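You operate a simulated robot arm through the tools that you are given. There is no shell and no other tool. Be economical: measure what you need, move in short steps, check, and stop when the job is done.

You run a simulated two-armed robot. Do the job below in one go: nothing can be reset, and whatever is moved stays where it is left.

TASK
Pick up the jug from the lower shelf of the drum stand with one hand, pass it to the other hand and put it on the top of the packing block table. Set down upright: jug.

It is judged by the outcome, as a careful person would: the job done as asked, and still so three seconds after it is handed in. It fails if anything else is knocked over, pushed out of place, dropped, spilled or broken.

THE ROBOT
Two 7-joint arms with two-finger parallel grippers on one trunk, on a base that drives. Base frame: it is fixed to the floor where the robot stands at the start and does not move with it; the origin is under the middle of the robot, x ahead of it, y to its left, z up. Readings come in mm, degrees, newtons and seconds.
The left shoulder is at the start at [20, 170, 1178], the right one opposite. With the tool pointing down near the work surface each hand reaches from about 100 to 440 mm from the robot's upright axis, wherever it stands, measured 20 degrees to its own side. Places, roughly: top of the packing block table [500, 1000, 800]. Payload 3.8 kg a hand.
The TCP of each hand is the grasp point between the finger pads, 30 mm short of the fingertips. In the tool frame z runs along the fingers and y along their closing line. The gripper opens to 110 mm. The fingers are 20 mm wide and 10 mm thick; the gripper's body (48 by 112 mm) begins 55 mm behind the TCP.
Orientation is told as [roll, pitch, yaw] about the base's x, y, z axes, in that order, counted from this pose: with the fingers straight down and closing along the base's y, the tool's x points along the base's -x, its y along +y and its z along -z.

THE INTERFACE
- The arms move only by the tool jog_arm. It takes "left_increments", "right_increments" or both (then of equal length, played together; a hand with none holds still); each is one flat list of numbers, 7 for each row, row after row: the shift along the base's x, y, z in mm, then the turn, a rotation vector about the base's x, y, z in degrees, then the opening, from 0 (shut) to 1 (fully open). In form: [tx, ty, tz, ax, ay, az, fingers, tx, ty, tz, ax, ay, az, fingers, ...]. A call has 1 to 12 rows; each row is the pose to reach, as a shift and turn from the pose commanded when the call began. Rows are played at 5 a second. More than 50 mm and 8.6 degrees between two rows, or a gripper value outside its range, and nothing of the call is played. Where a pose cannot be reached the arm comes as near as it can. A force on the tool above 40 N (or 10 N above the force at the start of the call, whichever is more), or a blocked arm, ends the call early, and 0.2 s more pass. The fingers move at their own pace (about 72 mm/s each) and stop on an object; they squeeze with about 30 N. The grip force told is the motor's: it shows also when the fingers shut on nothing. Time passes only in rows, and 0.2 s behind the last, so rows that repeat a pose let the fingers close. It gives the time, the measured TCP pose, the force on the tool (base axes), the opening and the grip force at its end, in the units of the frame above (readings bear some noise), with the torque about the TCP (base axes, N m) and any sound that the robot's microphone picked up.
- Cameras (640 x 400 px; columns grow to the right, rows downward): "scene" is now at [87, 20.4, 1297.1]; the picture's right is [0.31, -0.95, 0.00], its down [-0.81, -0.27, -0.53] and it looks along [0.50, 0.17, -0.85] (base axes); focal length 261 px, centre (320, 200). "left" rides on the left gripper at [72, -17, -103] in its tool frame; the picture's right is [0.23, 0.97, 0.00], its down [-0.76, 0.18, -0.62] and it looks along [-0.61, 0.14, 0.78] (tool axes); focal length 222 px, centre (320, 200). "right" rides on the right gripper at [73, 17, -103] in its tool frame; the picture's right is [-0.23, 0.97, 0.00], its down [-0.76, -0.18, -0.62] and it looks along [-0.61, -0.14, 0.78] (tool axes); focal length 222 px, centre (320, 200). There is no depth. A picture from a camera that has moved, and an enlarged one, comes with that camera's place and axes in the base frame and with its lens.
- camera(camera): a new picture of that camera. The clock stands still meanwhile.
- raise_lower(by): slides the trunk up (or, below 0, down) by that many mm; the arms and the scene camera ride with it, the base frame stays. It gives what a move gives, with no picture.
- steer(legs): drives the robot by 1 to 6 legs, each [ahead, turn to the left] in mm and degrees, along the robot's own axes; the way and the turn of a leg run together, so that a leg with both is an arc; at most 1500 mm and 180 degrees a leg. The arms and the cameras ride along, it lands a little off, and it stops where it bumps. It gives what a move gives.
- turn_head(pan, tilt): turns the head with the scene camera to pan (to the left, within 80 degrees either way) and tilt (down, from -29 to 69), counted from straight ahead of the robot. It gives what a move gives.
- zoom(camera, box): a new picture of the part [left, top, right, bottom] of that camera's present view, enlarged. The clock stands still meanwhile.
- close_job(): hands the job in; it is judged then, once.

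Work in short steps. Places have to be worked out from the pictures, the camera data and where the tool is seen: move nearer, look again, correct. Check each grasp and each placing, and mend what went wrong. You have 120 turns and 108 pictures in all, those below and enlarged ones among them. Open the grippers and draw the arms clear of the work before you hand the job in, unless the task says otherwise; then end with one line.

The tools are called after ">>>" as name(argument=value, ...) on one line, values as JSON. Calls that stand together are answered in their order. jog_arm: Moves the arms, as the interface text tells. Its arguments: {"type":"object","properties":{"left_increments":{"type":"array"},"right_increments":{"type":"array"}},"required":[]} The other tools are called the same way: raise_lower (by) slides the trunk up or down; steer (legs) drives the base; turn_head (pan, tilt) turns the head that bears the scene camera; camera (camera) takes a picture; zoom (camera, box) takes an enlarged picture of a part of a camera's view; close_job () hands the job in.

At the start:

```text
time_s: 0.0
left_position: [449.0, 188.0, 685.5]
left_tool_rot: [0.1, 0.0, 0.1]
left_ft_force: [0.7, 0.3, 0.6]
left_moment: [0.02, -0.03, -0.01]
left_gripper_width: 109.8
left_grasp_force: 0.1
right_position: [459.7, -158.2, 763.5]
right_tool_rot: [0.0, 0.1, 0.0]
right_ft_force: [-0.3, 1.3, -0.6]
right_moment: [-0.02, -0.01, -0.02]
right_gripper_width: 110.0
right_grasp_force: 0.0
trunk travel left (down, up): [-275.0, 295.0]
robot x, y, heading: [-1.8, 0.9, 0.2]
head pan, tilt: [18.3, 58.1]
```

scene: 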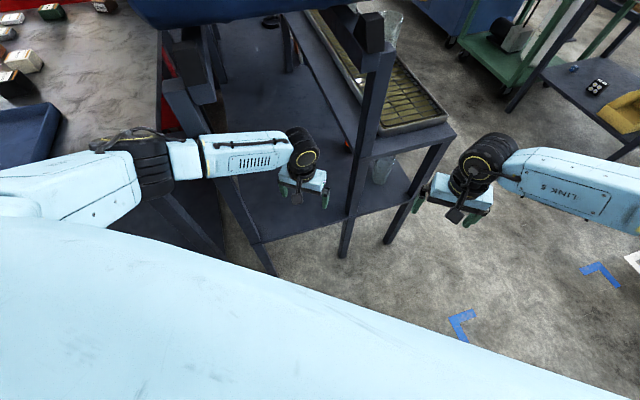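
right: 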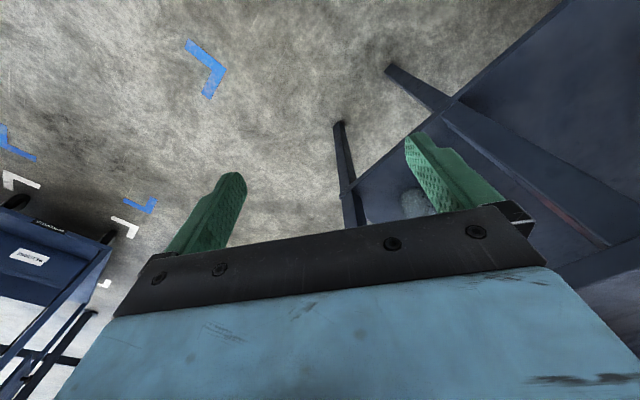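
left: 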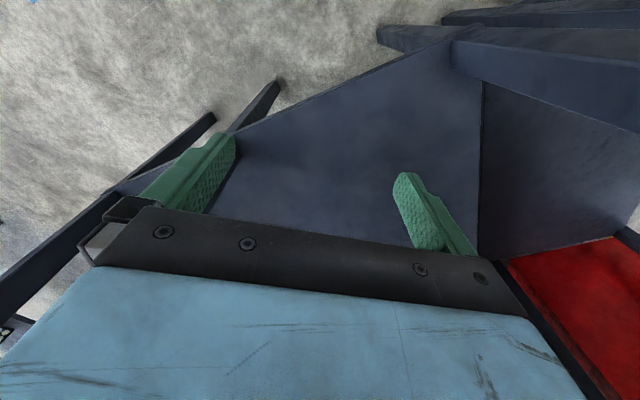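

The scene shows a stand ahead with a glass-like object on its lower shelf near pixel (383,168). I look closer at it and at the whole stand.

>>> zoom(camera="scene", box=[240, 0, 480, 280])

>>> turn_head(pan=0, tilt=35)

>>> camera(camera="scene")

```text
1.43 times, centred on (360, 140) of scene
camera zoom: at [87.0, 20.4, 1297.1], right [0.31, -0.95, 0.0], down [-0.81, -0.27, -0.53], along [0.5, 0.17, -0.85], focal length 373 px, centre (263, 286)
```

zoom: 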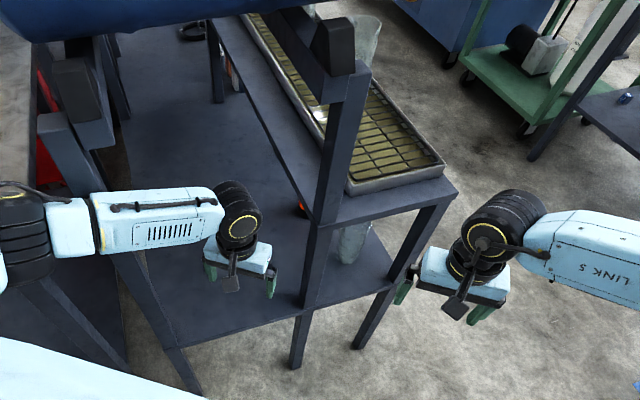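

```text
time_s: 0.9
left_position: [449.5, 187.6, 684.3]
left_tool_rot: [0.0, 0.0, 0.0]
left_ft_force: [-0.1, 0.7, 0.7]
left_moment: [-0.03, -0.02, 0.01]
left_gripper_width: 110.4
left_grasp_force: 0.2
right_position: [459.5, -159.1, 763.0]
right_tool_rot: [0.0, 0.0, -0.1]
right_ft_force: [0.0, 0.2, 0.0]
right_moment: [-0.01, -0.04, 0.02]
right_gripper_width: 110.1
right_grasp_force: 0.0
trunk travel left (down, up): [-275.0, 295.0]
robot x, y, heading: [1.0, -2.8, 0.1]
head pan, tilt: [0.0, 35.0]
```

```text
103 pictures are left
camera scene: at [109.8, -1.1, 1329.1], right [0.0, -1.0, 0.0], down [-0.57, 0.0, -0.82], along [0.82, 0.0, -0.57], focal length 261 px, centre (320, 200)
```

scene: 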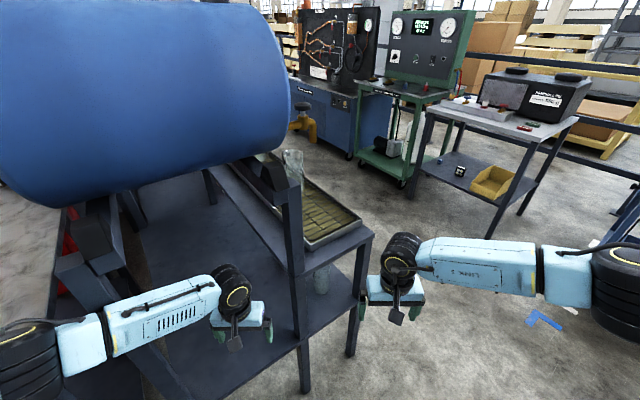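

The lower shelf seems at z≈400, with the jug about (790,-10) between the right-hand legs, under the tray shelf (z≈765). I zoom on it and look at the table to the left.

>>> zoom(camera="scene", box=[240, 130, 400, 330])

>>> turn_head(pan=65, tilt=35)

>>> camera(camera="scene")

>>> turn_head(pan=-60, tilt=35)

>>> camera(camera="scene")

```text
2.00 times, centred on (320, 230) of scene
camera zoom: at [109.8, -1.1, 1329.1], right [0.0, -1.0, 0.0], down [-0.57, 0.0, -0.82], along [0.82, 0.0, -0.57], focal length 522 px, centre (320, 140)
```

zoom: 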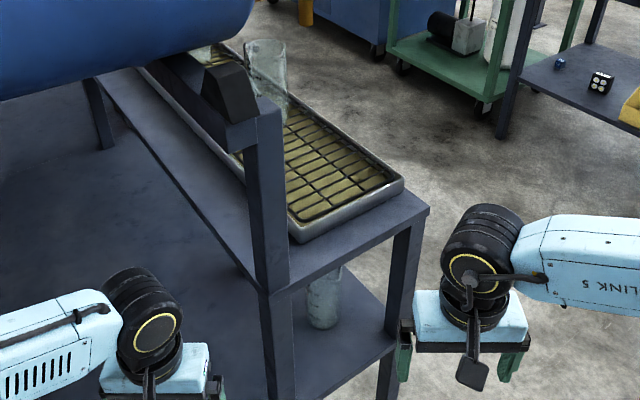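

```text
time_s: 2.2
left_position: [449.7, 187.1, 683.4]
left_tool_rot: [0.1, 0.0, 0.1]
left_ft_force: [-0.4, 0.8, 0.4]
left_moment: [0.01, 0.03, 0.01]
left_gripper_width: 110.2
left_grasp_force: 0.1
right_position: [459.8, -159.3, 763.4]
right_tool_rot: [0.0, -0.1, -0.1]
right_ft_force: [-0.5, 0.1, 0.7]
right_moment: [0.01, 0.01, -0.02]
right_gripper_width: 109.8
right_grasp_force: 0.0
trunk travel left (down, up): [-275.0, 295.0]
robot x, y, heading: [-0.2, -1.1, 0.0]
head pan, tilt: [65.0, 35.0]
```

```text
101 pictures are left
camera scene: at [59.0, 78.6, 1329.2], right [0.91, -0.42, 0.0], down [-0.24, -0.52, -0.82], along [0.35, 0.74, -0.57], focal length 261 px, centre (320, 200)
```

scene: 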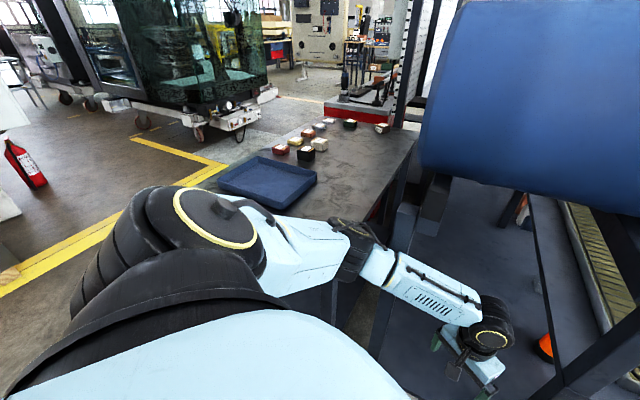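

```text
time_s: 4.3
left_position: [448.3, 188.0, 685.1]
left_tool_rot: [0.0, 0.0, 0.0]
left_ft_force: [0.1, 0.6, -0.2]
left_moment: [-0.01, 0.01, -0.02]
left_gripper_width: 109.9
left_grasp_force: 0.0
right_position: [459.4, -158.7, 763.2]
right_tool_rot: [0.1, 0.0, 0.0]
right_ft_force: [-0.7, -0.9, 0.4]
right_moment: [0.0, -0.01, 0.04]
right_gripper_width: 109.9
right_grasp_force: 0.0
trunk travel left (down, up): [-275.0, 295.0]
robot x, y, heading: [0.9, -1.3, 0.0]
head pan, tilt: [-60.0, 35.0]
```

```text
100 pictures are left
camera scene: at [65.8, -77.4, 1329.2], right [-0.87, -0.5, 0.0], down [-0.29, 0.5, -0.82], along [0.41, -0.71, -0.57], focal length 261 px, centre (320, 200)
```

scene: 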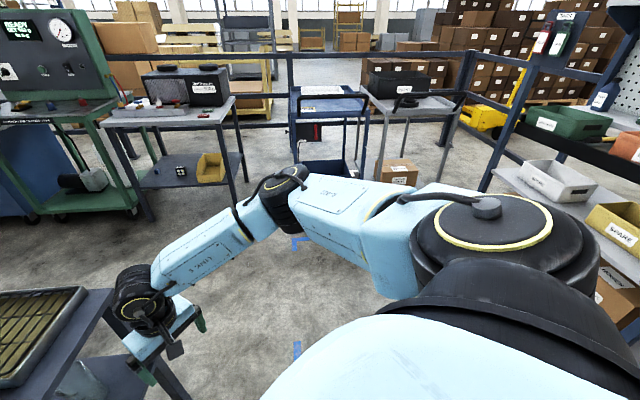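

The jug stands near the stand's open right-hand long side, so I'll drive round to that side (floor looks clear) and face it from there at about heading 122°.

>>> steer(legs=[[0, -55], [850, 0], [0, 55], [560, 0], [0, 122]])

>>> turn_head(pan=-10, tilt=45)

>>> camera(camera="scene")

```text
time_s: 21.6
left_position: [651.6, -430.5, 683.3]
left_tool_rot: [0.0, 0.0, 122.4]
left_ft_force: [0.6, -0.8, 1.2]
left_moment: [0.0, 0.03, 0.0]
left_gripper_width: 109.9
left_grasp_force: 0.0
right_position: [938.8, -236.8, 763.7]
right_tool_rot: [0.0, 0.0, 122.1]
right_ft_force: [0.1, 0.7, 0.1]
right_moment: [0.01, 0.03, -0.01]
right_gripper_width: 110.0
right_grasp_force: 0.0
trunk travel left (down, up): [-275.0, 295.0]
robot x, y, heading: [1049.9, -713.1, 122.3]
head pan, tilt: [-60.0, 35.0]
```

```text
time_s: 22.8
left_position: [652.5, -431.4, 682.7]
left_tool_rot: [0.0, 0.0, 122.3]
left_ft_force: [-1.0, 0.3, -0.7]
left_moment: [0.01, 0.03, -0.03]
left_gripper_width: 110.1
left_grasp_force: 0.0
right_position: [937.8, -236.3, 763.8]
right_tool_rot: [0.0, 0.0, 122.2]
right_ft_force: [-0.6, -0.2, -0.4]
right_moment: [0.02, 0.01, 0.05]
right_gripper_width: 110.0
right_grasp_force: 0.1
trunk travel left (down, up): [-275.0, 295.0]
robot x, y, heading: [1048.4, -712.7, 122.1]
head pan, tilt: [-10.0, 45.0]
```

```text
99 pictures are left
camera scene: at [1008.5, -618.2, 1314.4], right [0.93, 0.38, 0.0], down [0.27, -0.65, -0.71], along [-0.27, 0.65, -0.71], focal length 261 px, centre (320, 200)
```

scene: 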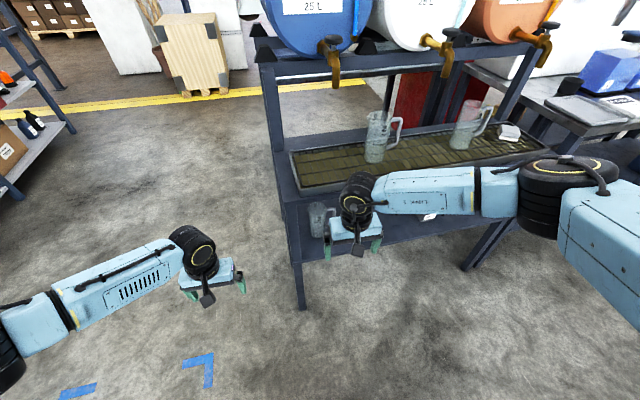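

The jug is on the lower shelf at the left end, handle probably toward the right. I lower the trunk to see under the tray shelf.

>>> raise_lower(by=-270)

>>> camera(camera="scene")

>>> camera(camera="right")

```text
time_s: 25.6
left_position: [650.6, -430.9, 415.3]
left_tool_rot: [-0.1, 0.1, 122.3]
left_ft_force: [0.0, -0.2, 0.4]
left_moment: [0.04, -0.01, -0.05]
left_gripper_width: 110.0
left_grasp_force: 0.0
right_position: [937.8, -236.5, 493.3]
right_tool_rot: [0.1, 0.0, 122.1]
right_ft_force: [-0.1, 0.5, -0.6]
right_moment: [0.01, -0.01, 0.0]
right_gripper_width: 109.8
right_grasp_force: 0.0
trunk travel left (down, up): [-5.0, 565.0]
robot x, y, heading: [1047.7, -708.7, 122.2]
head pan, tilt: [-10.0, 45.0]
```

```text
98 pictures are left
camera scene: at [1008.5, -618.3, 1044.5], right [0.93, 0.38, 0.0], down [0.27, -0.65, -0.71], along [-0.27, 0.65, -0.71], focal length 261 px, centre (320, 200)
```

scene: 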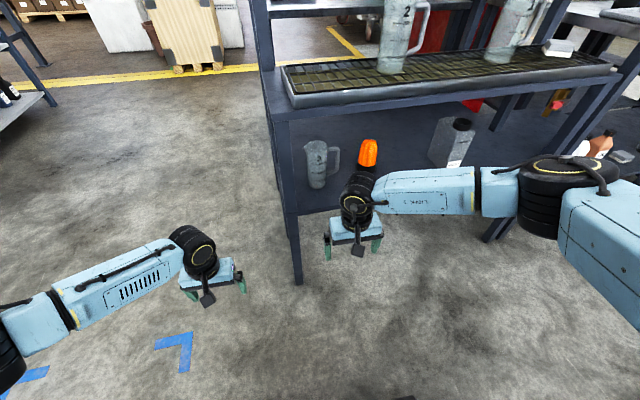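

```text
97 pictures are left
camera right: at [963.2, -304.6, 597.3], right [-0.95, -0.33, 0.0], down [-0.25, 0.74, 0.62], along [-0.2, 0.59, -0.78], focal length 222 px, centre (320, 200)
```

right: 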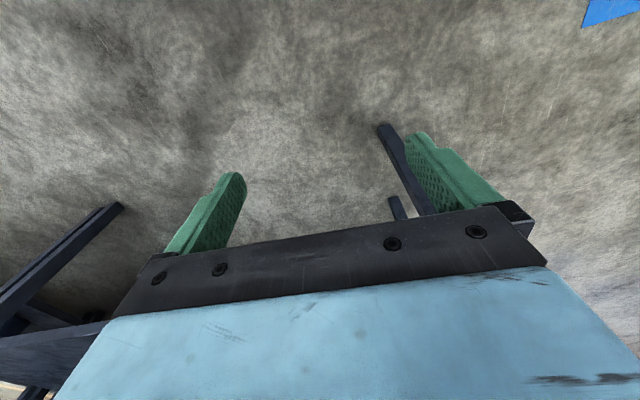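

>>> zoom(camera="scene", box=[240, 80, 400, 240])

```text
2.50 times, centred on (320, 160) of scene
camera zoom: at [1008.5, -618.3, 1044.5], right [0.93, 0.38, 0.0], down [0.27, -0.65, -0.71], along [-0.27, 0.65, -0.71], focal length 653 px, centre (320, 300)
```

zoom: 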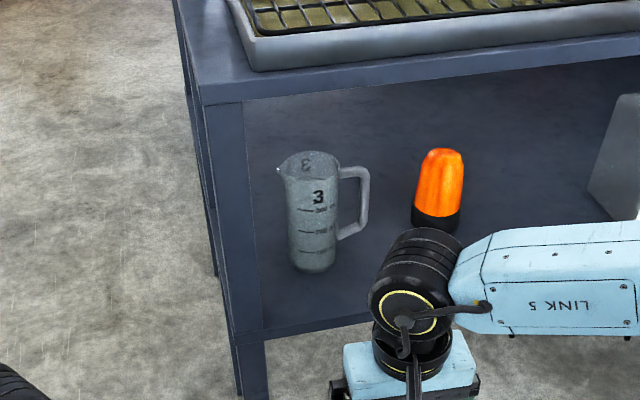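

The jug ("3", ~66 mm wide, ~155 mm tall) stands at about (747,-5), shelf z≈445, with its handle pointing along heading ≈25°, so a grasp from the stand's short front end (heading 32°) between the legs has the handle out of the way. I drive back there.

>>> steer(legs=[[0, 57.8], [560, 0], [0, -47.7], [621, 0], [0, -100.3]])

>>> turn_head(pan=-15, tilt=40)

>>> camera(camera="scene")

```text
time_s: 40.9
left_position: [341.4, 133.6, 414.1]
left_tool_rot: [0.0, 0.1, 32.7]
left_ft_force: [-0.3, -0.3, -0.2]
left_moment: [0.01, 0.01, 0.0]
left_gripper_width: 110.1
left_grasp_force: 0.1
right_position: [537.9, -152.0, 492.8]
right_tool_rot: [0.1, -0.1, 32.5]
right_ft_force: [0.5, -0.1, -0.2]
right_moment: [0.0, 0.0, -0.02]
right_gripper_width: 110.1
right_grasp_force: 0.1
trunk travel left (down, up): [-5.0, 565.0]
robot x, y, heading: [66.0, -267.2, 32.5]
head pan, tilt: [-10.0, 45.0]
```

```text
time_s: 41.5
left_position: [342.4, 133.3, 413.2]
left_tool_rot: [0.1, 0.1, 32.6]
left_ft_force: [-0.6, -1.1, -0.5]
left_moment: [0.0, 0.0, 0.01]
left_gripper_width: 110.3
left_grasp_force: 0.1
right_position: [537.6, -153.2, 492.7]
right_tool_rot: [0.1, 0.1, 32.6]
right_ft_force: [0.6, -0.7, -0.5]
right_moment: [0.04, 0.01, 0.0]
right_gripper_width: 110.0
right_grasp_force: 0.1
trunk travel left (down, up): [-5.0, 565.0]
robot x, y, heading: [66.5, -264.3, 32.7]
head pan, tilt: [-15.0, 40.0]
```

```text
95 pictures are left
camera scene: at [163.9, -230.6, 1051.6], right [0.3, -0.95, 0.0], down [-0.61, -0.19, -0.77], along [0.73, 0.23, -0.64], focal length 261 px, centre (320, 200)
```

scene: 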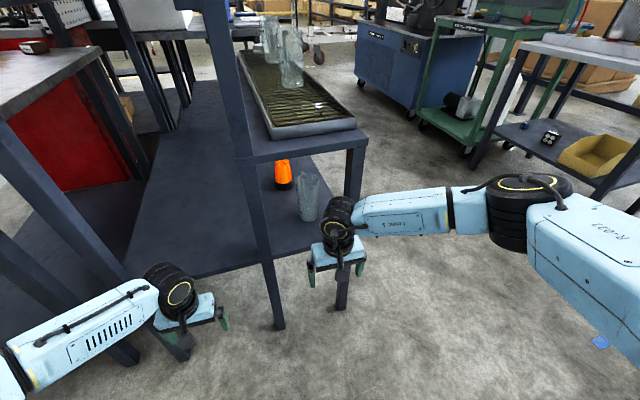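

Everything agrees with the earlier estimates. I zoom to see the jug between legs and its handle.

>>> zoom(camera="scene", box=[230, 130, 390, 240])

```text
3.64 times, centred on (310, 185) of scene
camera zoom: at [163.9, -230.6, 1051.6], right [0.3, -0.95, 0.0], down [-0.61, -0.19, -0.77], along [0.73, 0.23, -0.64], focal length 949 px, centre (356, 254)
```

zoom: 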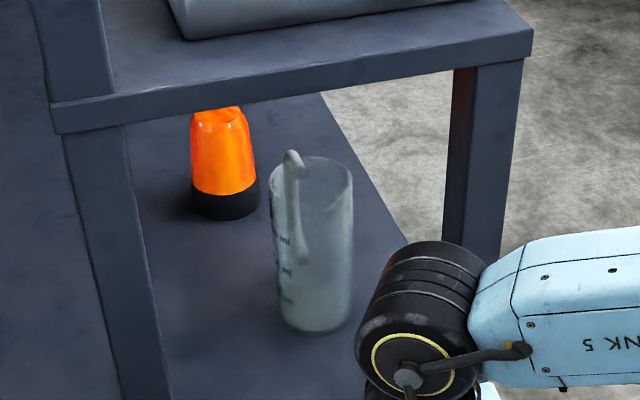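

Jug axis ≈ (748,-9), base z≈452, rim ≈598, handle pointing away at ≈35° heading. I tuck the left arm back and up and tilt the right tool forward to 30° below horizontal in place.

>>> jog_arm(left_increments=[-12, -8, 22, 0, 0, 0, 1, -24, -15, 44, 0, 0, 0, 1, -36, -23, 66, 0, 0, 0, 1, -48, -31, 88, 0, 0, 0, 1, -60, -38, 110, 0, 0, 0, 1, -72, -46, 132, 0, 0, 0, 1, -84, -54, 150, 0, 0, 0, 1, -84, -54, 150, 0, 0, 0, 1], right_increments=[0, 1, 2, 4.04, -6.31, 0, 1, -1, 2, 3, 8.08, -12.63, 0, 1, -1, 3, 5, 12.1, -18.9, 0, 1, -2, 4, 6, 16.2, -25.3, 0, 1, -2, 4, 8, 20.2, -31.6, 0, 1, -3, 5, 9, 24.2, -37.9, 0, 1, -3, 6, 10, 28.3, -44.2, 0, 1, -4, 7, 12, 32.3, -50.5, 0, 1])

>>> camera(camera="scene")

>>> camera(camera="right")

```text
time_s: 43.3
left_position: [257.3, 81.3, 563.2]
left_tool_rot: [-0.1, 0.0, 32.6]
left_ft_force: [0.1, 0.8, 0.0]
left_moment: [-0.02, -0.03, 0.02]
left_gripper_width: 109.9
left_grasp_force: 0.1
right_position: [503.3, -112.4, 507.9]
right_tool_rot: [0.2, -43.2, 31.8]
right_ft_force: [0.0, -0.4, -0.8]
right_moment: [0.03, -0.03, -0.01]
right_gripper_width: 109.6
right_grasp_force: 0.1
right hand out of reach, approached as far as the arm can: row 6, 7, 8
trunk travel left (down, up): [-5.0, 565.0]
robot x, y, heading: [65.9, -266.3, 32.3]
head pan, tilt: [-15.0, 40.0]
```

```text
93 pictures are left
camera scene: at [162.7, -228.1, 1051.7], right [0.3, -0.95, 0.0], down [-0.61, -0.2, -0.77], along [0.73, 0.23, -0.64], focal length 261 px, centre (320, 200)
```

scene: 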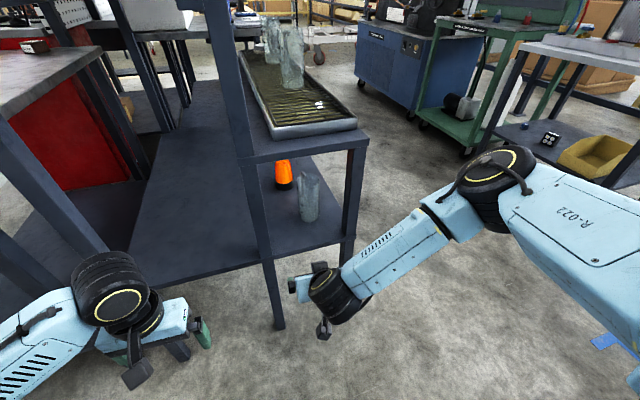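

```text
92 pictures are left
camera right: at [390.0, -160.8, 533.5], right [-0.37, 0.91, 0.16], down [0.2, -0.09, 0.98], along [0.9, 0.4, -0.15], focal length 222 px, centre (320, 200)
```

right: 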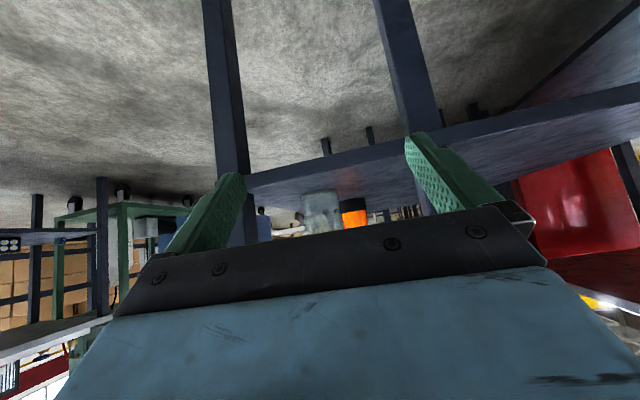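

The arm stopped at ~43° of tilt, probably too folded. I move it forward a bit and see whether the rest of the tilt becomes reachable.

>>> jog_arm(right_increments=[20, 13, 0, 0, 0, 0, 1, 40, 26, 0, 0, 0, 0, 1, 60, 38, 0, 0, 0, 0, 1, 60, 38, 0, 0, 0, 0, 1])

```text
time_s: 44.3
left_position: [256.9, 80.1, 563.5]
left_tool_rot: [-0.1, 0.1, 32.6]
left_ft_force: [-0.2, 0.1, 0.7]
left_moment: [-0.01, 0.0, -0.01]
left_gripper_width: 110.1
left_grasp_force: 0.1
right_position: [563.5, -73.6, 507.8]
right_tool_rot: [0.6, -43.3, 31.5]
right_ft_force: [-0.2, -0.3, 0.3]
right_moment: [0.01, 0.03, -0.02]
right_gripper_width: 110.0
right_grasp_force: 0.0
trunk travel left (down, up): [-5.0, 565.0]
robot x, y, heading: [67.2, -269.6, 32.6]
head pan, tilt: [-15.0, 40.0]
```

The command restarted from the reached pose. I shift 40 mm right to line up with the jug and try the remaining tilt here.

>>> jog_arm(right_increments=[10, -18, 2, 0, 0, 0, 1, 21, -36, 4, 0, 0, 0, 1, 21, -36, 5, 3, -4.7, 0, 1, 21, -36, 5, 6, -9.4, 0, 1, 21, -36, 5, 9, -14, 0, 1])

>>> camera(camera="right")

```text
time_s: 45.5
left_position: [258.1, 78.6, 562.8]
left_tool_rot: [0.0, 0.2, 32.7]
left_ft_force: [-0.3, -0.2, -0.4]
left_moment: [-0.01, -0.04, 0.02]
left_gripper_width: 109.9
left_grasp_force: 0.0
right_position: [573.5, -61.5, 539.1]
right_tool_rot: [-0.9, -58.6, 30.9]
right_ft_force: [-0.2, -0.4, -0.5]
right_moment: [-0.02, 0.0, -0.01]
right_gripper_width: 110.2
right_grasp_force: 0.1
right hand out of reach, approached as far as the arm can: row 4, 5
trunk travel left (down, up): [-5.0, 565.0]
robot x, y, heading: [63.9, -269.1, 32.5]
head pan, tilt: [-15.0, 40.0]
```

```text
91 pictures are left
camera right: at [457.3, -109.0, 531.2], right [-0.39, 0.9, 0.19], down [-0.03, -0.21, 0.98], along [0.92, 0.37, 0.11], focal length 222 px, centre (320, 200)
```

right: 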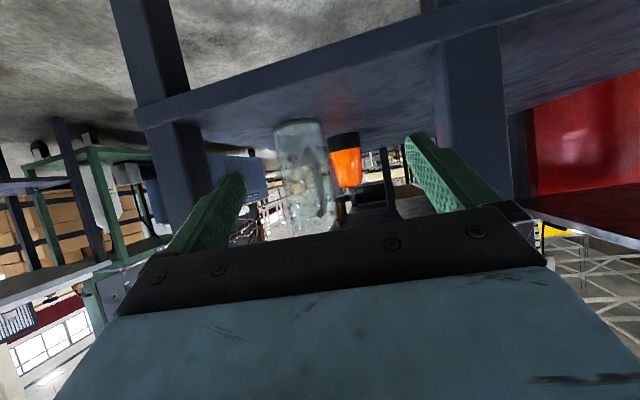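

The wrist camera (image upside-down) shows the jug ahead between legs. I need ~45 mm right; I try that shift with slightly more forward reach.

>>> jog_arm(right_increments=[9, -14, -2, 0, 0, 0, 1, 17, -27, -4, 0, 0, 0, 1, 26, -40, -6, 0, 0, 0, 1, 26, -40, -6, 0, 0, 0, 1])

```text
time_s: 46.5
left_position: [258.5, 78.4, 563.3]
left_tool_rot: [0.1, 0.1, 32.7]
left_ft_force: [0.2, 0.4, -0.5]
left_moment: [-0.02, 0.01, 0.01]
left_gripper_width: 109.9
left_grasp_force: 0.0
right_position: [589.4, -60.3, 554.6]
right_tool_rot: [-0.4, -58.7, 30.9]
right_ft_force: [0.4, -0.8, 1.9]
right_moment: [0.02, -0.02, -0.01]
right_gripper_width: 110.2
right_grasp_force: 0.0
right hand out of reach, approached as far as the arm can: row 1, 2, 3, 4
trunk travel left (down, up): [-5.0, 565.0]
robot x, y, heading: [63.5, -267.4, 32.5]
head pan, tilt: [-15.0, 40.0]
```

Going right/low hits a wrist limit; a robot heading turned more to the right of the tool's heading should help, and ~45° tilt is enough. I retract the arm to the known reachable pose, then reposition the base to about (97,-90), heading 15°.

>>> jog_arm(right_increments=[-21, -13, -8, -4, 6.5, 0, 1, -42, -26, -16, -8.2, 13.1, 0, 1, -64, -40, -24, -8.2, 13.1, 0, 1, -85, -53, -32, -8.2, 13.1, 0, 1])

>>> steer(legs=[[0, -133], [-181, 0], [0, 116]])

>>> camera(camera="scene")

```text
time_s: 47.5
left_position: [257.7, 79.1, 562.6]
left_tool_rot: [0.0, 0.1, 32.6]
left_ft_force: [0.0, 0.2, -0.7]
left_moment: [-0.03, -0.03, 0.01]
left_gripper_width: 109.9
left_grasp_force: 0.1
right_position: [505.4, -116.8, 522.6]
right_tool_rot: [0.9, -44.5, 31.2]
right_ft_force: [0.9, 0.4, 0.5]
right_moment: [0.0, -0.01, 0.03]
right_gripper_width: 109.9
right_grasp_force: 0.0
trunk travel left (down, up): [-5.0, 565.0]
robot x, y, heading: [62.4, -269.2, 32.6]
head pan, tilt: [-15.0, 40.0]
```

```text
time_s: 56.8
left_position: [442.3, -286.3, 574.4]
left_tool_rot: [-1.4, -1.8, -56.7]
left_ft_force: [0.0, 0.7, 1.2]
left_moment: [0.01, 0.01, -0.04]
left_gripper_width: 110.2
left_grasp_force: 0.0
right_position: [265.6, -524.4, 522.3]
right_tool_rot: [1.0, -44.3, -56.6]
right_ft_force: [-0.1, -0.5, -0.8]
right_moment: [-0.02, 0.01, -0.02]
right_gripper_width: 110.1
right_grasp_force: 0.0
trunk travel left (down, up): [-5.0, 565.0]
robot x, y, heading: [96.7, -88.5, -55.5]
head pan, tilt: [-15.0, 40.0]
stopped in leg 3: the robot was blocked; the commanded pose is now the measured one
```

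```text
90 pictures are left
camera scene: at [138.1, -190.3, 1051.3], right [-0.94, -0.33, 0.0], down [-0.21, 0.61, -0.76], along [0.25, -0.72, -0.64], focal length 261 px, centre (320, 200)
```

scene: 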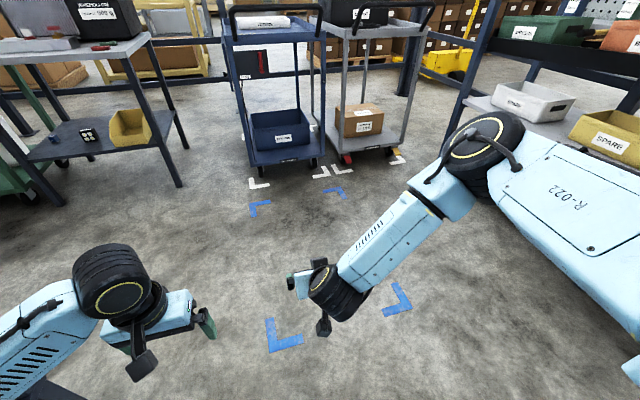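

The turn was blocked, probably the left elbow meeting the stand. I look left.

>>> turn_head(pan=75, tilt=40)

>>> camera(camera="scene")

```text
time_s: 58.5
left_position: [443.6, -287.2, 574.4]
left_tool_rot: [-1.4, -1.6, -56.5]
left_ft_force: [0.2, -0.6, 0.7]
left_moment: [0.0, 0.02, 0.0]
left_gripper_width: 110.0
left_grasp_force: 0.1
right_position: [265.3, -526.2, 520.9]
right_tool_rot: [1.0, -44.2, -56.8]
right_ft_force: [0.4, -0.1, 1.1]
right_moment: [-0.04, 0.0, -0.01]
right_gripper_width: 109.8
right_grasp_force: 0.1
trunk travel left (down, up): [-5.0, 565.0]
robot x, y, heading: [97.3, -89.3, -55.7]
head pan, tilt: [75.0, 40.0]
```

```text
89 pictures are left
camera scene: at [190.8, -82.9, 1051.6], right [0.33, -0.94, 0.0], down [-0.61, -0.21, -0.77], along [0.72, 0.26, -0.64], focal length 261 px, centre (320, 200)
```

scene: 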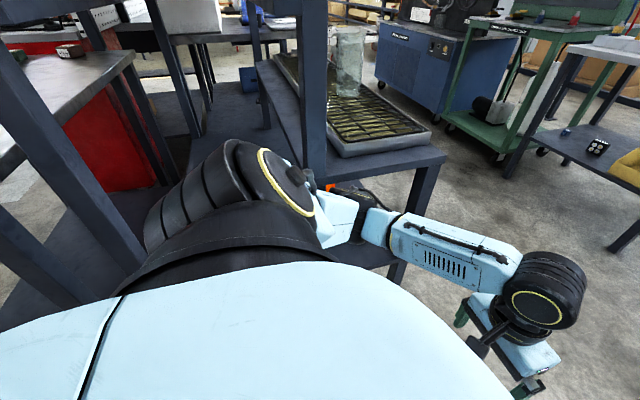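

The left elbow is against the stand's post. I reverse the turn, drive away, and turn round with more clearance.

>>> steer(legs=[[0, -109.4], [260, 0], [0, 180]])

>>> turn_head(pan=5, tilt=35)

>>> camera(camera="scene")

```text
time_s: 72.3
left_position: [157.9, 95.0, 574.2]
left_tool_rot: [-1.4, -1.7, 10.5]
left_ft_force: [-0.1, 0.6, 0.4]
left_moment: [-0.01, 0.02, -0.01]
left_gripper_width: 110.0
left_grasp_force: 0.0
right_position: [308.5, -163.0, 523.2]
right_tool_rot: [0.9, -44.5, 10.2]
right_ft_force: [0.5, 0.5, -0.5]
right_moment: [-0.03, 0.02, 0.03]
right_gripper_width: 109.9
right_grasp_force: 0.0
trunk travel left (down, up): [-5.0, 565.0]
robot x, y, heading: [-158.3, -149.7, 11.2]
head pan, tilt: [75.0, 40.0]
```

```text
time_s: 73.7
left_position: [156.6, 95.1, 574.5]
left_tool_rot: [-1.4, -1.7, 10.5]
left_ft_force: [-0.3, -0.3, 0.0]
left_moment: [0.01, 0.0, -0.02]
left_gripper_width: 110.1
left_grasp_force: 0.1
right_position: [307.7, -163.6, 522.8]
right_tool_rot: [0.9, -44.4, 10.3]
right_ft_force: [0.3, -0.1, 0.2]
right_moment: [-0.01, -0.03, 0.01]
right_gripper_width: 109.8
right_grasp_force: 0.0
trunk travel left (down, up): [-5.0, 565.0]
robot x, y, heading: [-155.9, -149.5, 11.3]
head pan, tilt: [5.0, 35.0]
```

```text
88 pictures are left
camera scene: at [-51.0, -119.5, 1059.2], right [0.28, -0.96, 0.0], down [-0.55, -0.16, -0.82], along [0.79, 0.23, -0.57], focal length 261 px, centre (320, 200)
```

scene: 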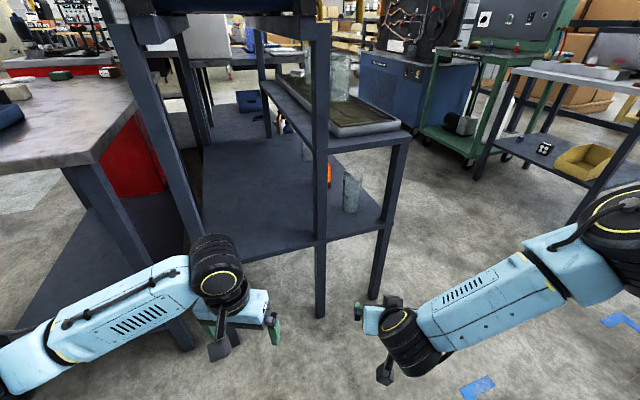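

The stand and jug are undisturbed (leg A still at ≈(564,59)). I yaw the right tool 22° left so it points along the stand's axis, then drive ahead 260 mm.

>>> jog_arm(right_increments=[2, -3, 0, 0, 0, 7.3, 1, 4, -6, 0, 0, 0, 14.6, 1, 5, -8, 0, 0, 0, 22, 1, 5, -8, 0, 0, 0, 22, 1])

>>> steer(legs=[[255, 0]])

>>> camera(camera="right")

>>> camera(camera="scene")

```text
time_s: 74.7
left_position: [158.2, 96.3, 573.7]
left_tool_rot: [-1.4, -1.8, 10.5]
left_ft_force: [0.6, 0.5, -0.3]
left_moment: [-0.07, -0.03, 0.01]
left_gripper_width: 109.9
left_grasp_force: 0.0
right_position: [310.2, -149.3, 529.1]
right_tool_rot: [5.4, -39.6, 23.8]
right_ft_force: [-0.3, 0.4, -0.5]
right_moment: [-0.02, 0.01, -0.02]
right_gripper_width: 110.0
right_grasp_force: 0.0
right hand out of reach, approached as far as the arm can: row 1, 2, 3, 4
trunk travel left (down, up): [-5.0, 565.0]
robot x, y, heading: [-155.8, -149.3, 11.3]
head pan, tilt: [5.0, 35.0]
```

```text
time_s: 76.5
left_position: [408.4, 144.7, 574.7]
left_tool_rot: [-1.3, -1.8, 10.5]
left_ft_force: [-0.2, -0.4, -0.5]
left_moment: [0.0, -0.05, 0.02]
left_gripper_width: 109.8
left_grasp_force: 0.0
right_position: [560.6, -99.2, 529.6]
right_tool_rot: [5.4, -39.6, 23.7]
right_ft_force: [-0.6, 0.5, -0.3]
right_moment: [0.0, 0.01, 0.02]
right_gripper_width: 110.1
right_grasp_force: 0.1
trunk travel left (down, up): [-5.0, 565.0]
robot x, y, heading: [92.6, -96.5, 11.7]
head pan, tilt: [5.0, 35.0]
```

```text
87 pictures are left
camera right: at [447.2, -139.5, 563.6], right [-0.28, 0.93, 0.22], down [0.28, -0.14, 0.95], along [0.92, 0.33, -0.22], focal length 222 px, centre (320, 200)
```

right: 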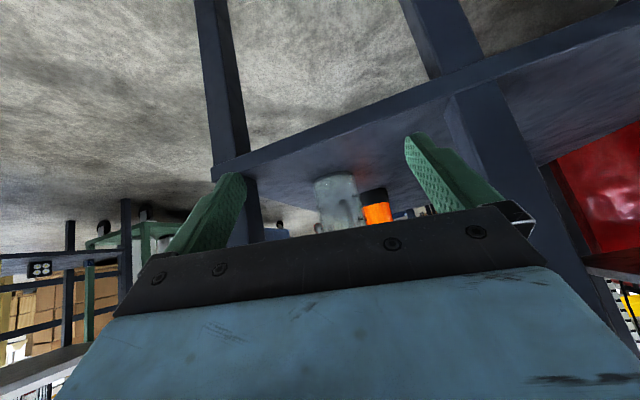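

```text
86 pictures are left
camera scene: at [198.9, -69.3, 1059.2], right [0.28, -0.96, 0.0], down [-0.55, -0.16, -0.82], along [0.79, 0.23, -0.57], focal length 261 px, centre (320, 200)
```

scene: 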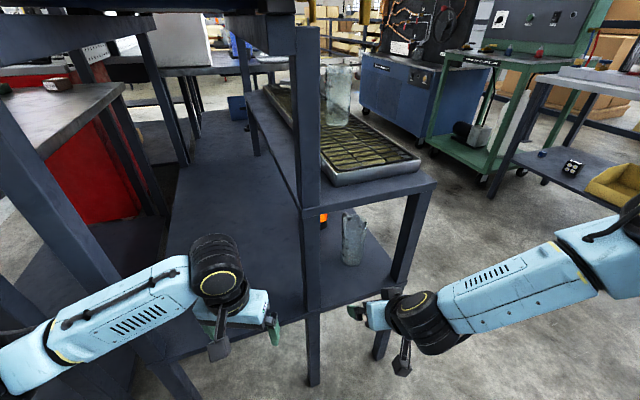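

The wrist again hit a limit and the tool is slightly rolled; more extension should relax it. I reach forward to just before the legs (621,-88) while correcting heading, roll and tilt.

>>> jog_arm(right_increments=[30, 5, 0, 0, 0, 0, 1, 60, 11, 0, 0, 0, 0, 1, 60, 11, 0, 0.2, -5.6, 2.5, 1, 60, 11, 0, 0.4, -11.2, 4.9, 1, 60, 11, 0, 0.4, -11.2, 4.9, 1])

```text
time_s: 77.7
left_position: [407.9, 144.8, 575.7]
left_tool_rot: [-1.4, -1.8, 10.5]
left_ft_force: [-0.4, 0.2, 0.3]
left_moment: [-0.01, -0.01, 0.02]
left_gripper_width: 109.9
left_grasp_force: 0.0
right_position: [621.1, -88.1, 528.7]
right_tool_rot: [2.4, -44.8, 28.3]
right_ft_force: [0.1, 0.1, -0.1]
right_moment: [0.0, 0.01, 0.0]
right_gripper_width: 109.9
right_grasp_force: 0.1
right hand out of reach, approached as far as the arm can: row 4, 5
trunk travel left (down, up): [-5.0, 565.0]
robot x, y, heading: [94.1, -96.3, 11.5]
head pan, tilt: [5.0, 35.0]
```

Better: [2.4,-44.8,28.3] at the desired place. I advance 70 mm along the axis while trimming orientation, then look.

>>> jog_arm(right_increments=[20, 12, -3, 0, 0, 0, 1, 40, 25, -6, 0, 0, 0, 1, 60, 37, -9, 0, 0, 0, 1, 60, 37, -9, -1.5, -3, 2, 1, 60, 37, -9, -1.5, -3, 2, 1])

>>> camera(camera="right")

>>> zoom(camera="scene", box=[280, 170, 460, 310])

```text
time_s: 78.9
left_position: [407.7, 144.2, 573.6]
left_tool_rot: [-1.2, -1.7, 10.5]
left_ft_force: [0.1, 0.2, 0.4]
left_moment: [-0.04, 0.02, 0.0]
left_gripper_width: 110.1
left_grasp_force: 0.0
right_position: [681.2, -49.8, 521.2]
right_tool_rot: [-1.7, -46.6, 33.2]
right_ft_force: [0.2, 1.0, -0.6]
right_moment: [-0.04, 0.0, -0.01]
right_gripper_width: 110.2
right_grasp_force: 0.0
trunk travel left (down, up): [-5.0, 565.0]
robot x, y, heading: [91.5, -97.4, 11.3]
head pan, tilt: [5.0, 35.0]
```

```text
85 pictures are left
camera right: at [567.6, -100.0, 538.1], right [-0.38, 0.91, 0.15], down [0.14, -0.1, 0.98], along [0.91, 0.4, -0.09], focal length 222 px, centre (320, 200)
```

right: 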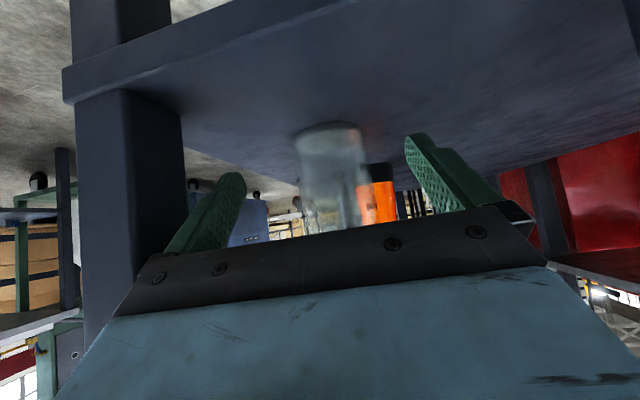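

```text
2.86 times, centred on (370, 240) of scene
camera zoom: at [198.9, -69.3, 1059.2], right [0.28, -0.96, 0.0], down [-0.55, -0.16, -0.82], along [0.79, 0.23, -0.57], focal length 746 px, centre (177, 86)
```

zoom: 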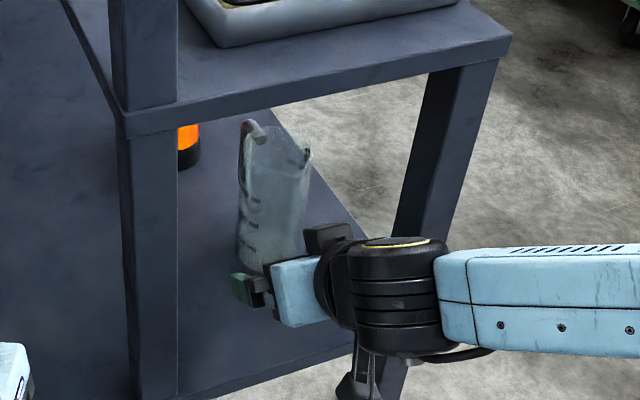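

Alignment with the jug is good, but at 47° tilt the gripper body would touch the jug's upper wall. I try to flatten the tool to about 30° below horizontal here.

>>> jog_arm(right_increments=[3, 2, 0, 2.5, -4, 0, 1, 6, 4, 0, 5, -8, 0, 1, 9, 6, 0, 8, -12.2, 0, 1, 9, 6, 0, 8, -12.2, 0, 1])

```text
time_s: 79.9
left_position: [407.8, 145.2, 574.5]
left_tool_rot: [-1.3, -1.8, 10.5]
left_ft_force: [0.2, -0.4, -0.1]
left_moment: [0.02, 0.01, 0.02]
left_gripper_width: 109.9
left_grasp_force: 0.0
right_position: [683.4, -44.0, 522.0]
right_tool_rot: [1.2, -50.3, 32.6]
right_ft_force: [0.2, 0.0, -0.3]
right_moment: [-0.01, 0.01, 0.02]
right_gripper_width: 110.1
right_grasp_force: 0.0
right hand out of reach, approached as far as the arm can: row 2, 3, 4
trunk travel left (down, up): [-5.0, 565.0]
robot x, y, heading: [94.8, -102.1, 11.2]
head pan, tilt: [5.0, 35.0]
```

Tilt improves with extension, so I back the base 90 mm and extend the arm correspondingly.

>>> steer(legs=[[-90, 0]])

>>> jog_arm(right_increments=[25, 4, 0, 0, 0, 0, 1, 50, 8, 0, 0, 0, 0, 1, 75, 11, 0, 0, 0, 0, 1, 86, 15, 2, 2.5, -4, 0, 1, 86, 15, 2, 5, -8, 0, 1, 86, 15, 2, 5, -8, 0, 1])

```text
time_s: 81.0
left_position: [320.5, 127.3, 574.5]
left_tool_rot: [-1.4, -1.7, 10.5]
left_ft_force: [1.1, 0.4, -0.5]
left_moment: [-0.02, -0.01, 0.02]
left_gripper_width: 110.2
left_grasp_force: 0.2
right_position: [597.1, -62.6, 522.6]
right_tool_rot: [1.2, -50.3, 32.6]
right_ft_force: [-0.7, 1.0, 0.4]
right_moment: [0.02, -0.01, 0.02]
right_gripper_width: 110.0
right_grasp_force: 0.0
trunk travel left (down, up): [-5.0, 565.0]
robot x, y, heading: [4.8, -115.0, 11.5]
head pan, tilt: [5.0, 35.0]
```

```text
time_s: 82.4
left_position: [320.1, 128.1, 575.0]
left_tool_rot: [-1.3, -1.6, 10.7]
left_ft_force: [1.2, -0.4, 0.1]
left_moment: [0.04, -0.02, -0.02]
left_gripper_width: 110.2
left_grasp_force: 0.0
right_position: [683.3, -47.3, 523.9]
right_tool_rot: [0.9, -59.9, 33.0]
right_ft_force: [-0.1, -0.2, 0.4]
right_moment: [-0.01, 0.02, 0.01]
right_gripper_width: 110.1
right_grasp_force: 0.0
trunk travel left (down, up): [-5.0, 565.0]
robot x, y, heading: [6.3, -115.3, 11.3]
head pan, tilt: [5.0, 35.0]
```

The tool is now 30° below horizontal, heading 33°. I advance 40 mm and check centering with pictures.

>>> jog_arm(right_increments=[17, 11, -5, 0, 0, 0, 1, 33, 22, -10, 0, 0, 0, 1, 33, 22, -10, 0, 0, 0, 1])

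>>> camera(camera="right")

>>> zoom(camera="scene", box=[280, 150, 440, 270])

```text
time_s: 83.2
left_position: [320.6, 127.5, 574.2]
left_tool_rot: [-1.4, -1.8, 10.7]
left_ft_force: [0.3, -0.6, 0.8]
left_moment: [0.01, 0.0, -0.04]
left_gripper_width: 110.2
left_grasp_force: 0.1
right_position: [707.9, -31.8, 517.7]
right_tool_rot: [1.1, -59.8, 32.9]
right_ft_force: [0.1, -0.1, -0.3]
right_moment: [0.0, -0.01, 0.04]
right_gripper_width: 109.8
right_grasp_force: 0.1
right hand out of reach, approached as far as the arm can: row 2, 3
trunk travel left (down, up): [-5.0, 565.0]
robot x, y, heading: [5.9, -114.1, 11.4]
head pan, tilt: [5.0, 35.0]
```

```text
83 pictures are left
camera right: at [594.4, -85.1, 507.3], right [-0.44, 0.87, 0.21], down [-0.03, -0.24, 0.97], along [0.9, 0.43, 0.13], focal length 222 px, centre (320, 200)
```

right: 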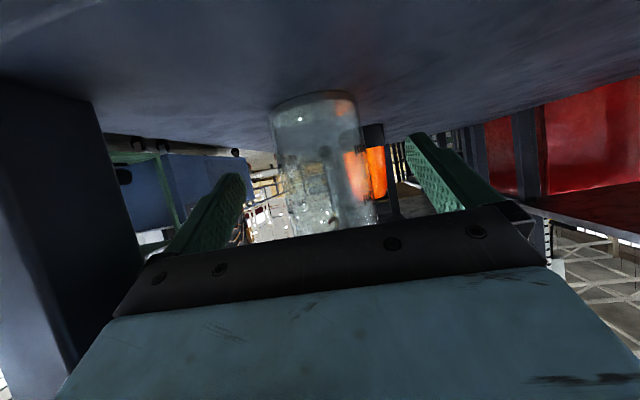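

```text
3.33 times, centred on (360, 210) of scene
camera zoom: at [111.7, -86.8, 1059.2], right [0.28, -0.96, 0.0], down [-0.55, -0.16, -0.82], along [0.79, 0.23, -0.57], focal length 870 px, centre (187, 167)
```

zoom: 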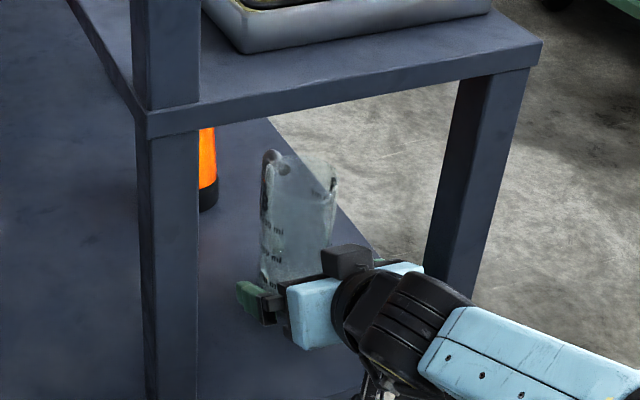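

Arm is at full stretch; the jug is ≈55 mm further and ~7 mm left of the tool axis, about (750,3). I shift the hand 18 mm left, drive ahead 35 mm, and re-check.

>>> jog_arm(right_increments=[-5, 8, 0, 0, 0, 0, 1, -10, 15, 0, 0, 0, 0, 1, -10, 15, 0, 0, 0, 0, 1])

>>> steer(legs=[[35, 0]])

>>> camera(camera="right")

```text
time_s: 84.0
left_position: [320.8, 128.2, 574.9]
left_tool_rot: [-1.4, -1.9, 10.6]
left_ft_force: [0.6, -0.5, 0.3]
left_moment: [-0.03, 0.0, 0.01]
left_gripper_width: 110.1
left_grasp_force: 0.1
right_position: [697.6, -16.4, 517.8]
right_tool_rot: [1.1, -59.7, 32.6]
right_ft_force: [-0.1, -0.4, -0.2]
right_moment: [0.01, 0.01, -0.03]
right_gripper_width: 109.9
right_grasp_force: 0.0
trunk travel left (down, up): [-5.0, 565.0]
robot x, y, heading: [9.0, -114.2, 11.5]
head pan, tilt: [5.0, 35.0]
```

```text
time_s: 84.9
left_position: [355.2, 134.6, 575.1]
left_tool_rot: [-1.4, -1.7, 10.6]
left_ft_force: [1.2, -0.2, -0.2]
left_moment: [-0.01, -0.01, 0.02]
left_gripper_width: 110.1
left_grasp_force: 0.0
right_position: [732.0, -10.0, 518.1]
right_tool_rot: [1.1, -59.9, 32.8]
right_ft_force: [0.4, 0.4, 0.7]
right_moment: [0.01, -0.03, -0.02]
right_gripper_width: 110.2
right_grasp_force: 0.0
trunk travel left (down, up): [-5.0, 565.0]
robot x, y, heading: [37.4, -108.2, 11.5]
head pan, tilt: [5.0, 35.0]
```

```text
81 pictures are left
camera right: at [618.5, -63.2, 507.9], right [-0.44, 0.87, 0.21], down [-0.03, -0.24, 0.97], along [0.9, 0.43, 0.13], focal length 222 px, centre (320, 200)
```

right: 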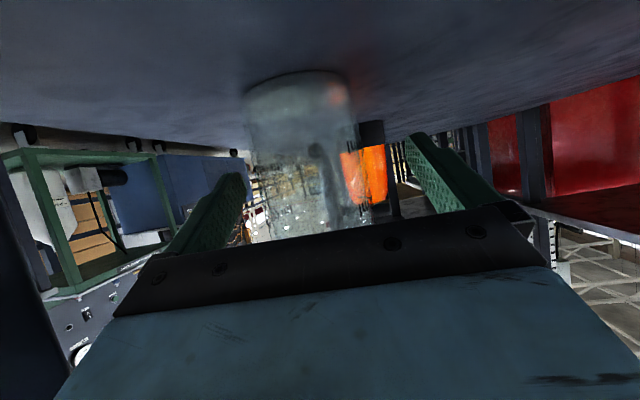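

The jug axis is about 18 mm ahead of the TCP and centred between fingers. I advance 12 mm and close.

>>> jog_arm(right_increments=[11, 6, 0, 0, 0, 0, 1, 11, 6, 0, 0, 0, 0, 0.8, 11, 6, 0, 0, 0, 0, 0.6, 11, 6, 0, 0, 0, 0, 0.4, 11, 6, 0, 0, 0, 0, 0.3, 11, 6, 0, 0, 0, 0, 0.3])

>>> camera(camera="right")

```text
time_s: 86.3
left_position: [354.6, 135.2, 575.5]
left_tool_rot: [-1.4, -1.9, 10.6]
left_ft_force: [-0.4, 0.3, -0.6]
left_moment: [0.01, 0.01, 0.0]
left_gripper_width: 109.9
left_grasp_force: 0.1
right_position: [732.9, -9.4, 517.8]
right_tool_rot: [1.0, -59.9, 32.8]
right_ft_force: [0.4, -0.2, 0.5]
right_moment: [-0.09, -0.08, 0.01]
right_gripper_width: 71.4
right_grasp_force: 29.6
right hand out of reach, approached as far as the arm can: row 1, 2, 3, 4, 5, 6
trunk travel left (down, up): [-5.0, 565.0]
robot x, y, heading: [41.0, -110.0, 11.1]
head pan, tilt: [5.0, 35.0]
```

```text
80 pictures are left
camera right: at [618.6, -63.4, 508.0], right [-0.44, 0.87, 0.2], down [-0.03, -0.24, 0.97], along [0.9, 0.43, 0.13], focal length 222 px, centre (320, 200)
```

right: 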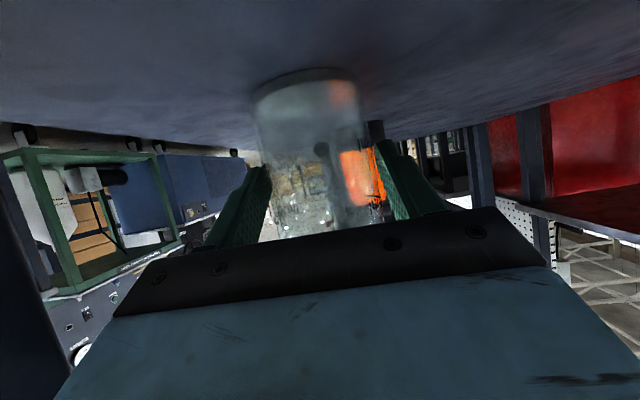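

The fingers closed on the jug (71 mm) but near their tips because the arm couldn't extend. I reopen, drive 14 mm ahead, correct sideways and close again.

>>> jog_arm(right_increments=[0, 0, 0, 0, 0, 0, 0.8, 0, 0, 0, 0, 0, 0, 1, 0, 0, 0, 0, 0, 0, 1])

>>> steer(legs=[[14, 0]])

>>> camera(camera="right")

```text
time_s: 87.1
left_position: [354.9, 135.7, 574.3]
left_tool_rot: [-1.4, -1.6, 10.5]
left_ft_force: [-0.1, -0.5, 0.3]
left_moment: [-0.02, -0.02, 0.02]
left_gripper_width: 110.0
left_grasp_force: 0.1
right_position: [731.6, -9.8, 517.7]
right_tool_rot: [1.1, -59.8, 32.8]
right_ft_force: [-0.5, -0.4, -0.3]
right_moment: [-0.03, 0.02, 0.03]
right_gripper_width: 110.0
right_grasp_force: 0.0
trunk travel left (down, up): [-5.0, 565.0]
robot x, y, heading: [41.9, -106.4, 11.6]
head pan, tilt: [5.0, 35.0]
```

```text
time_s: 87.8
left_position: [368.6, 137.0, 575.2]
left_tool_rot: [-1.4, -1.7, 10.6]
left_ft_force: [0.1, -0.1, 0.3]
left_moment: [0.0, 0.0, 0.0]
left_gripper_width: 110.2
left_grasp_force: 0.0
right_position: [746.4, -6.8, 517.9]
right_tool_rot: [1.0, -59.8, 32.7]
right_ft_force: [-0.3, -0.1, -0.5]
right_moment: [0.01, 0.01, 0.02]
right_gripper_width: 110.2
right_grasp_force: 0.0
trunk travel left (down, up): [-5.0, 565.0]
robot x, y, heading: [55.2, -107.0, 11.3]
head pan, tilt: [5.0, 35.0]
```

```text
79 pictures are left
camera right: at [631.9, -60.6, 507.9], right [-0.44, 0.87, 0.21], down [-0.03, -0.24, 0.97], along [0.9, 0.43, 0.13], focal length 222 px, centre (320, 200)
```

right: 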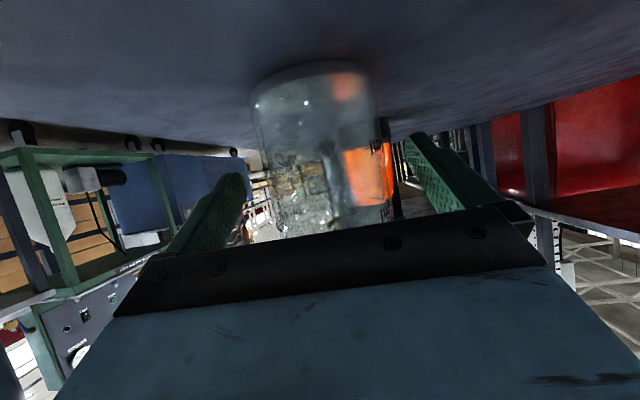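

Now the jug's axis is about at the TCP depth with no contact force. I close the gripper with a 4 mm correction to the left.

>>> jog_arm(right_increments=[-3, 2, 0, 0, 0, 0, 1, -3, 2, 0, 0, 0, 0, 0.8, -3, 2, 0, 0, 0, 0, 0.6, -3, 2, 0, 0, 0, 0, 0.4, -3, 2, 0, 0, 0, 0, 0.3, -3, 2, 0, 0, 0, 0, 0.3])

>>> camera(camera="right")

```text
time_s: 89.2
left_position: [368.9, 137.7, 574.2]
left_tool_rot: [-1.3, -1.7, 10.6]
left_ft_force: [0.6, 0.2, 0.4]
left_moment: [0.03, 0.01, 0.02]
left_gripper_width: 109.9
left_grasp_force: 0.1
right_position: [742.2, -5.4, 517.9]
right_tool_rot: [0.9, -59.8, 32.8]
right_ft_force: [-0.2, -1.0, 0.0]
right_moment: [0.04, -0.02, 0.03]
right_gripper_width: 71.5
right_grasp_force: 30.1
trunk travel left (down, up): [-5.0, 565.0]
robot x, y, heading: [54.3, -102.9, 11.4]
head pan, tilt: [5.0, 35.0]
```

```text
78 pictures are left
camera right: at [629.2, -59.1, 508.0], right [-0.44, 0.87, 0.21], down [-0.03, -0.24, 0.97], along [0.9, 0.43, 0.13], focal length 222 px, centre (320, 200)
```

right: 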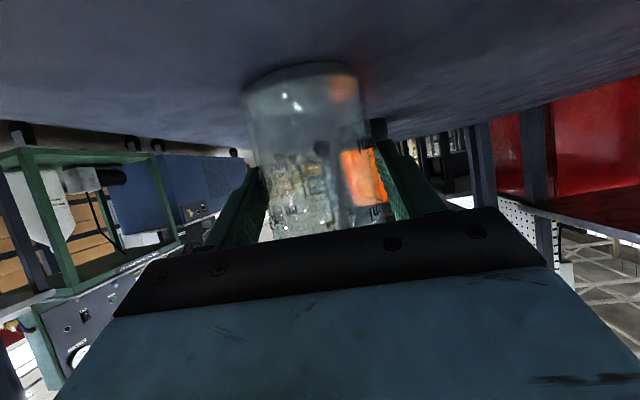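

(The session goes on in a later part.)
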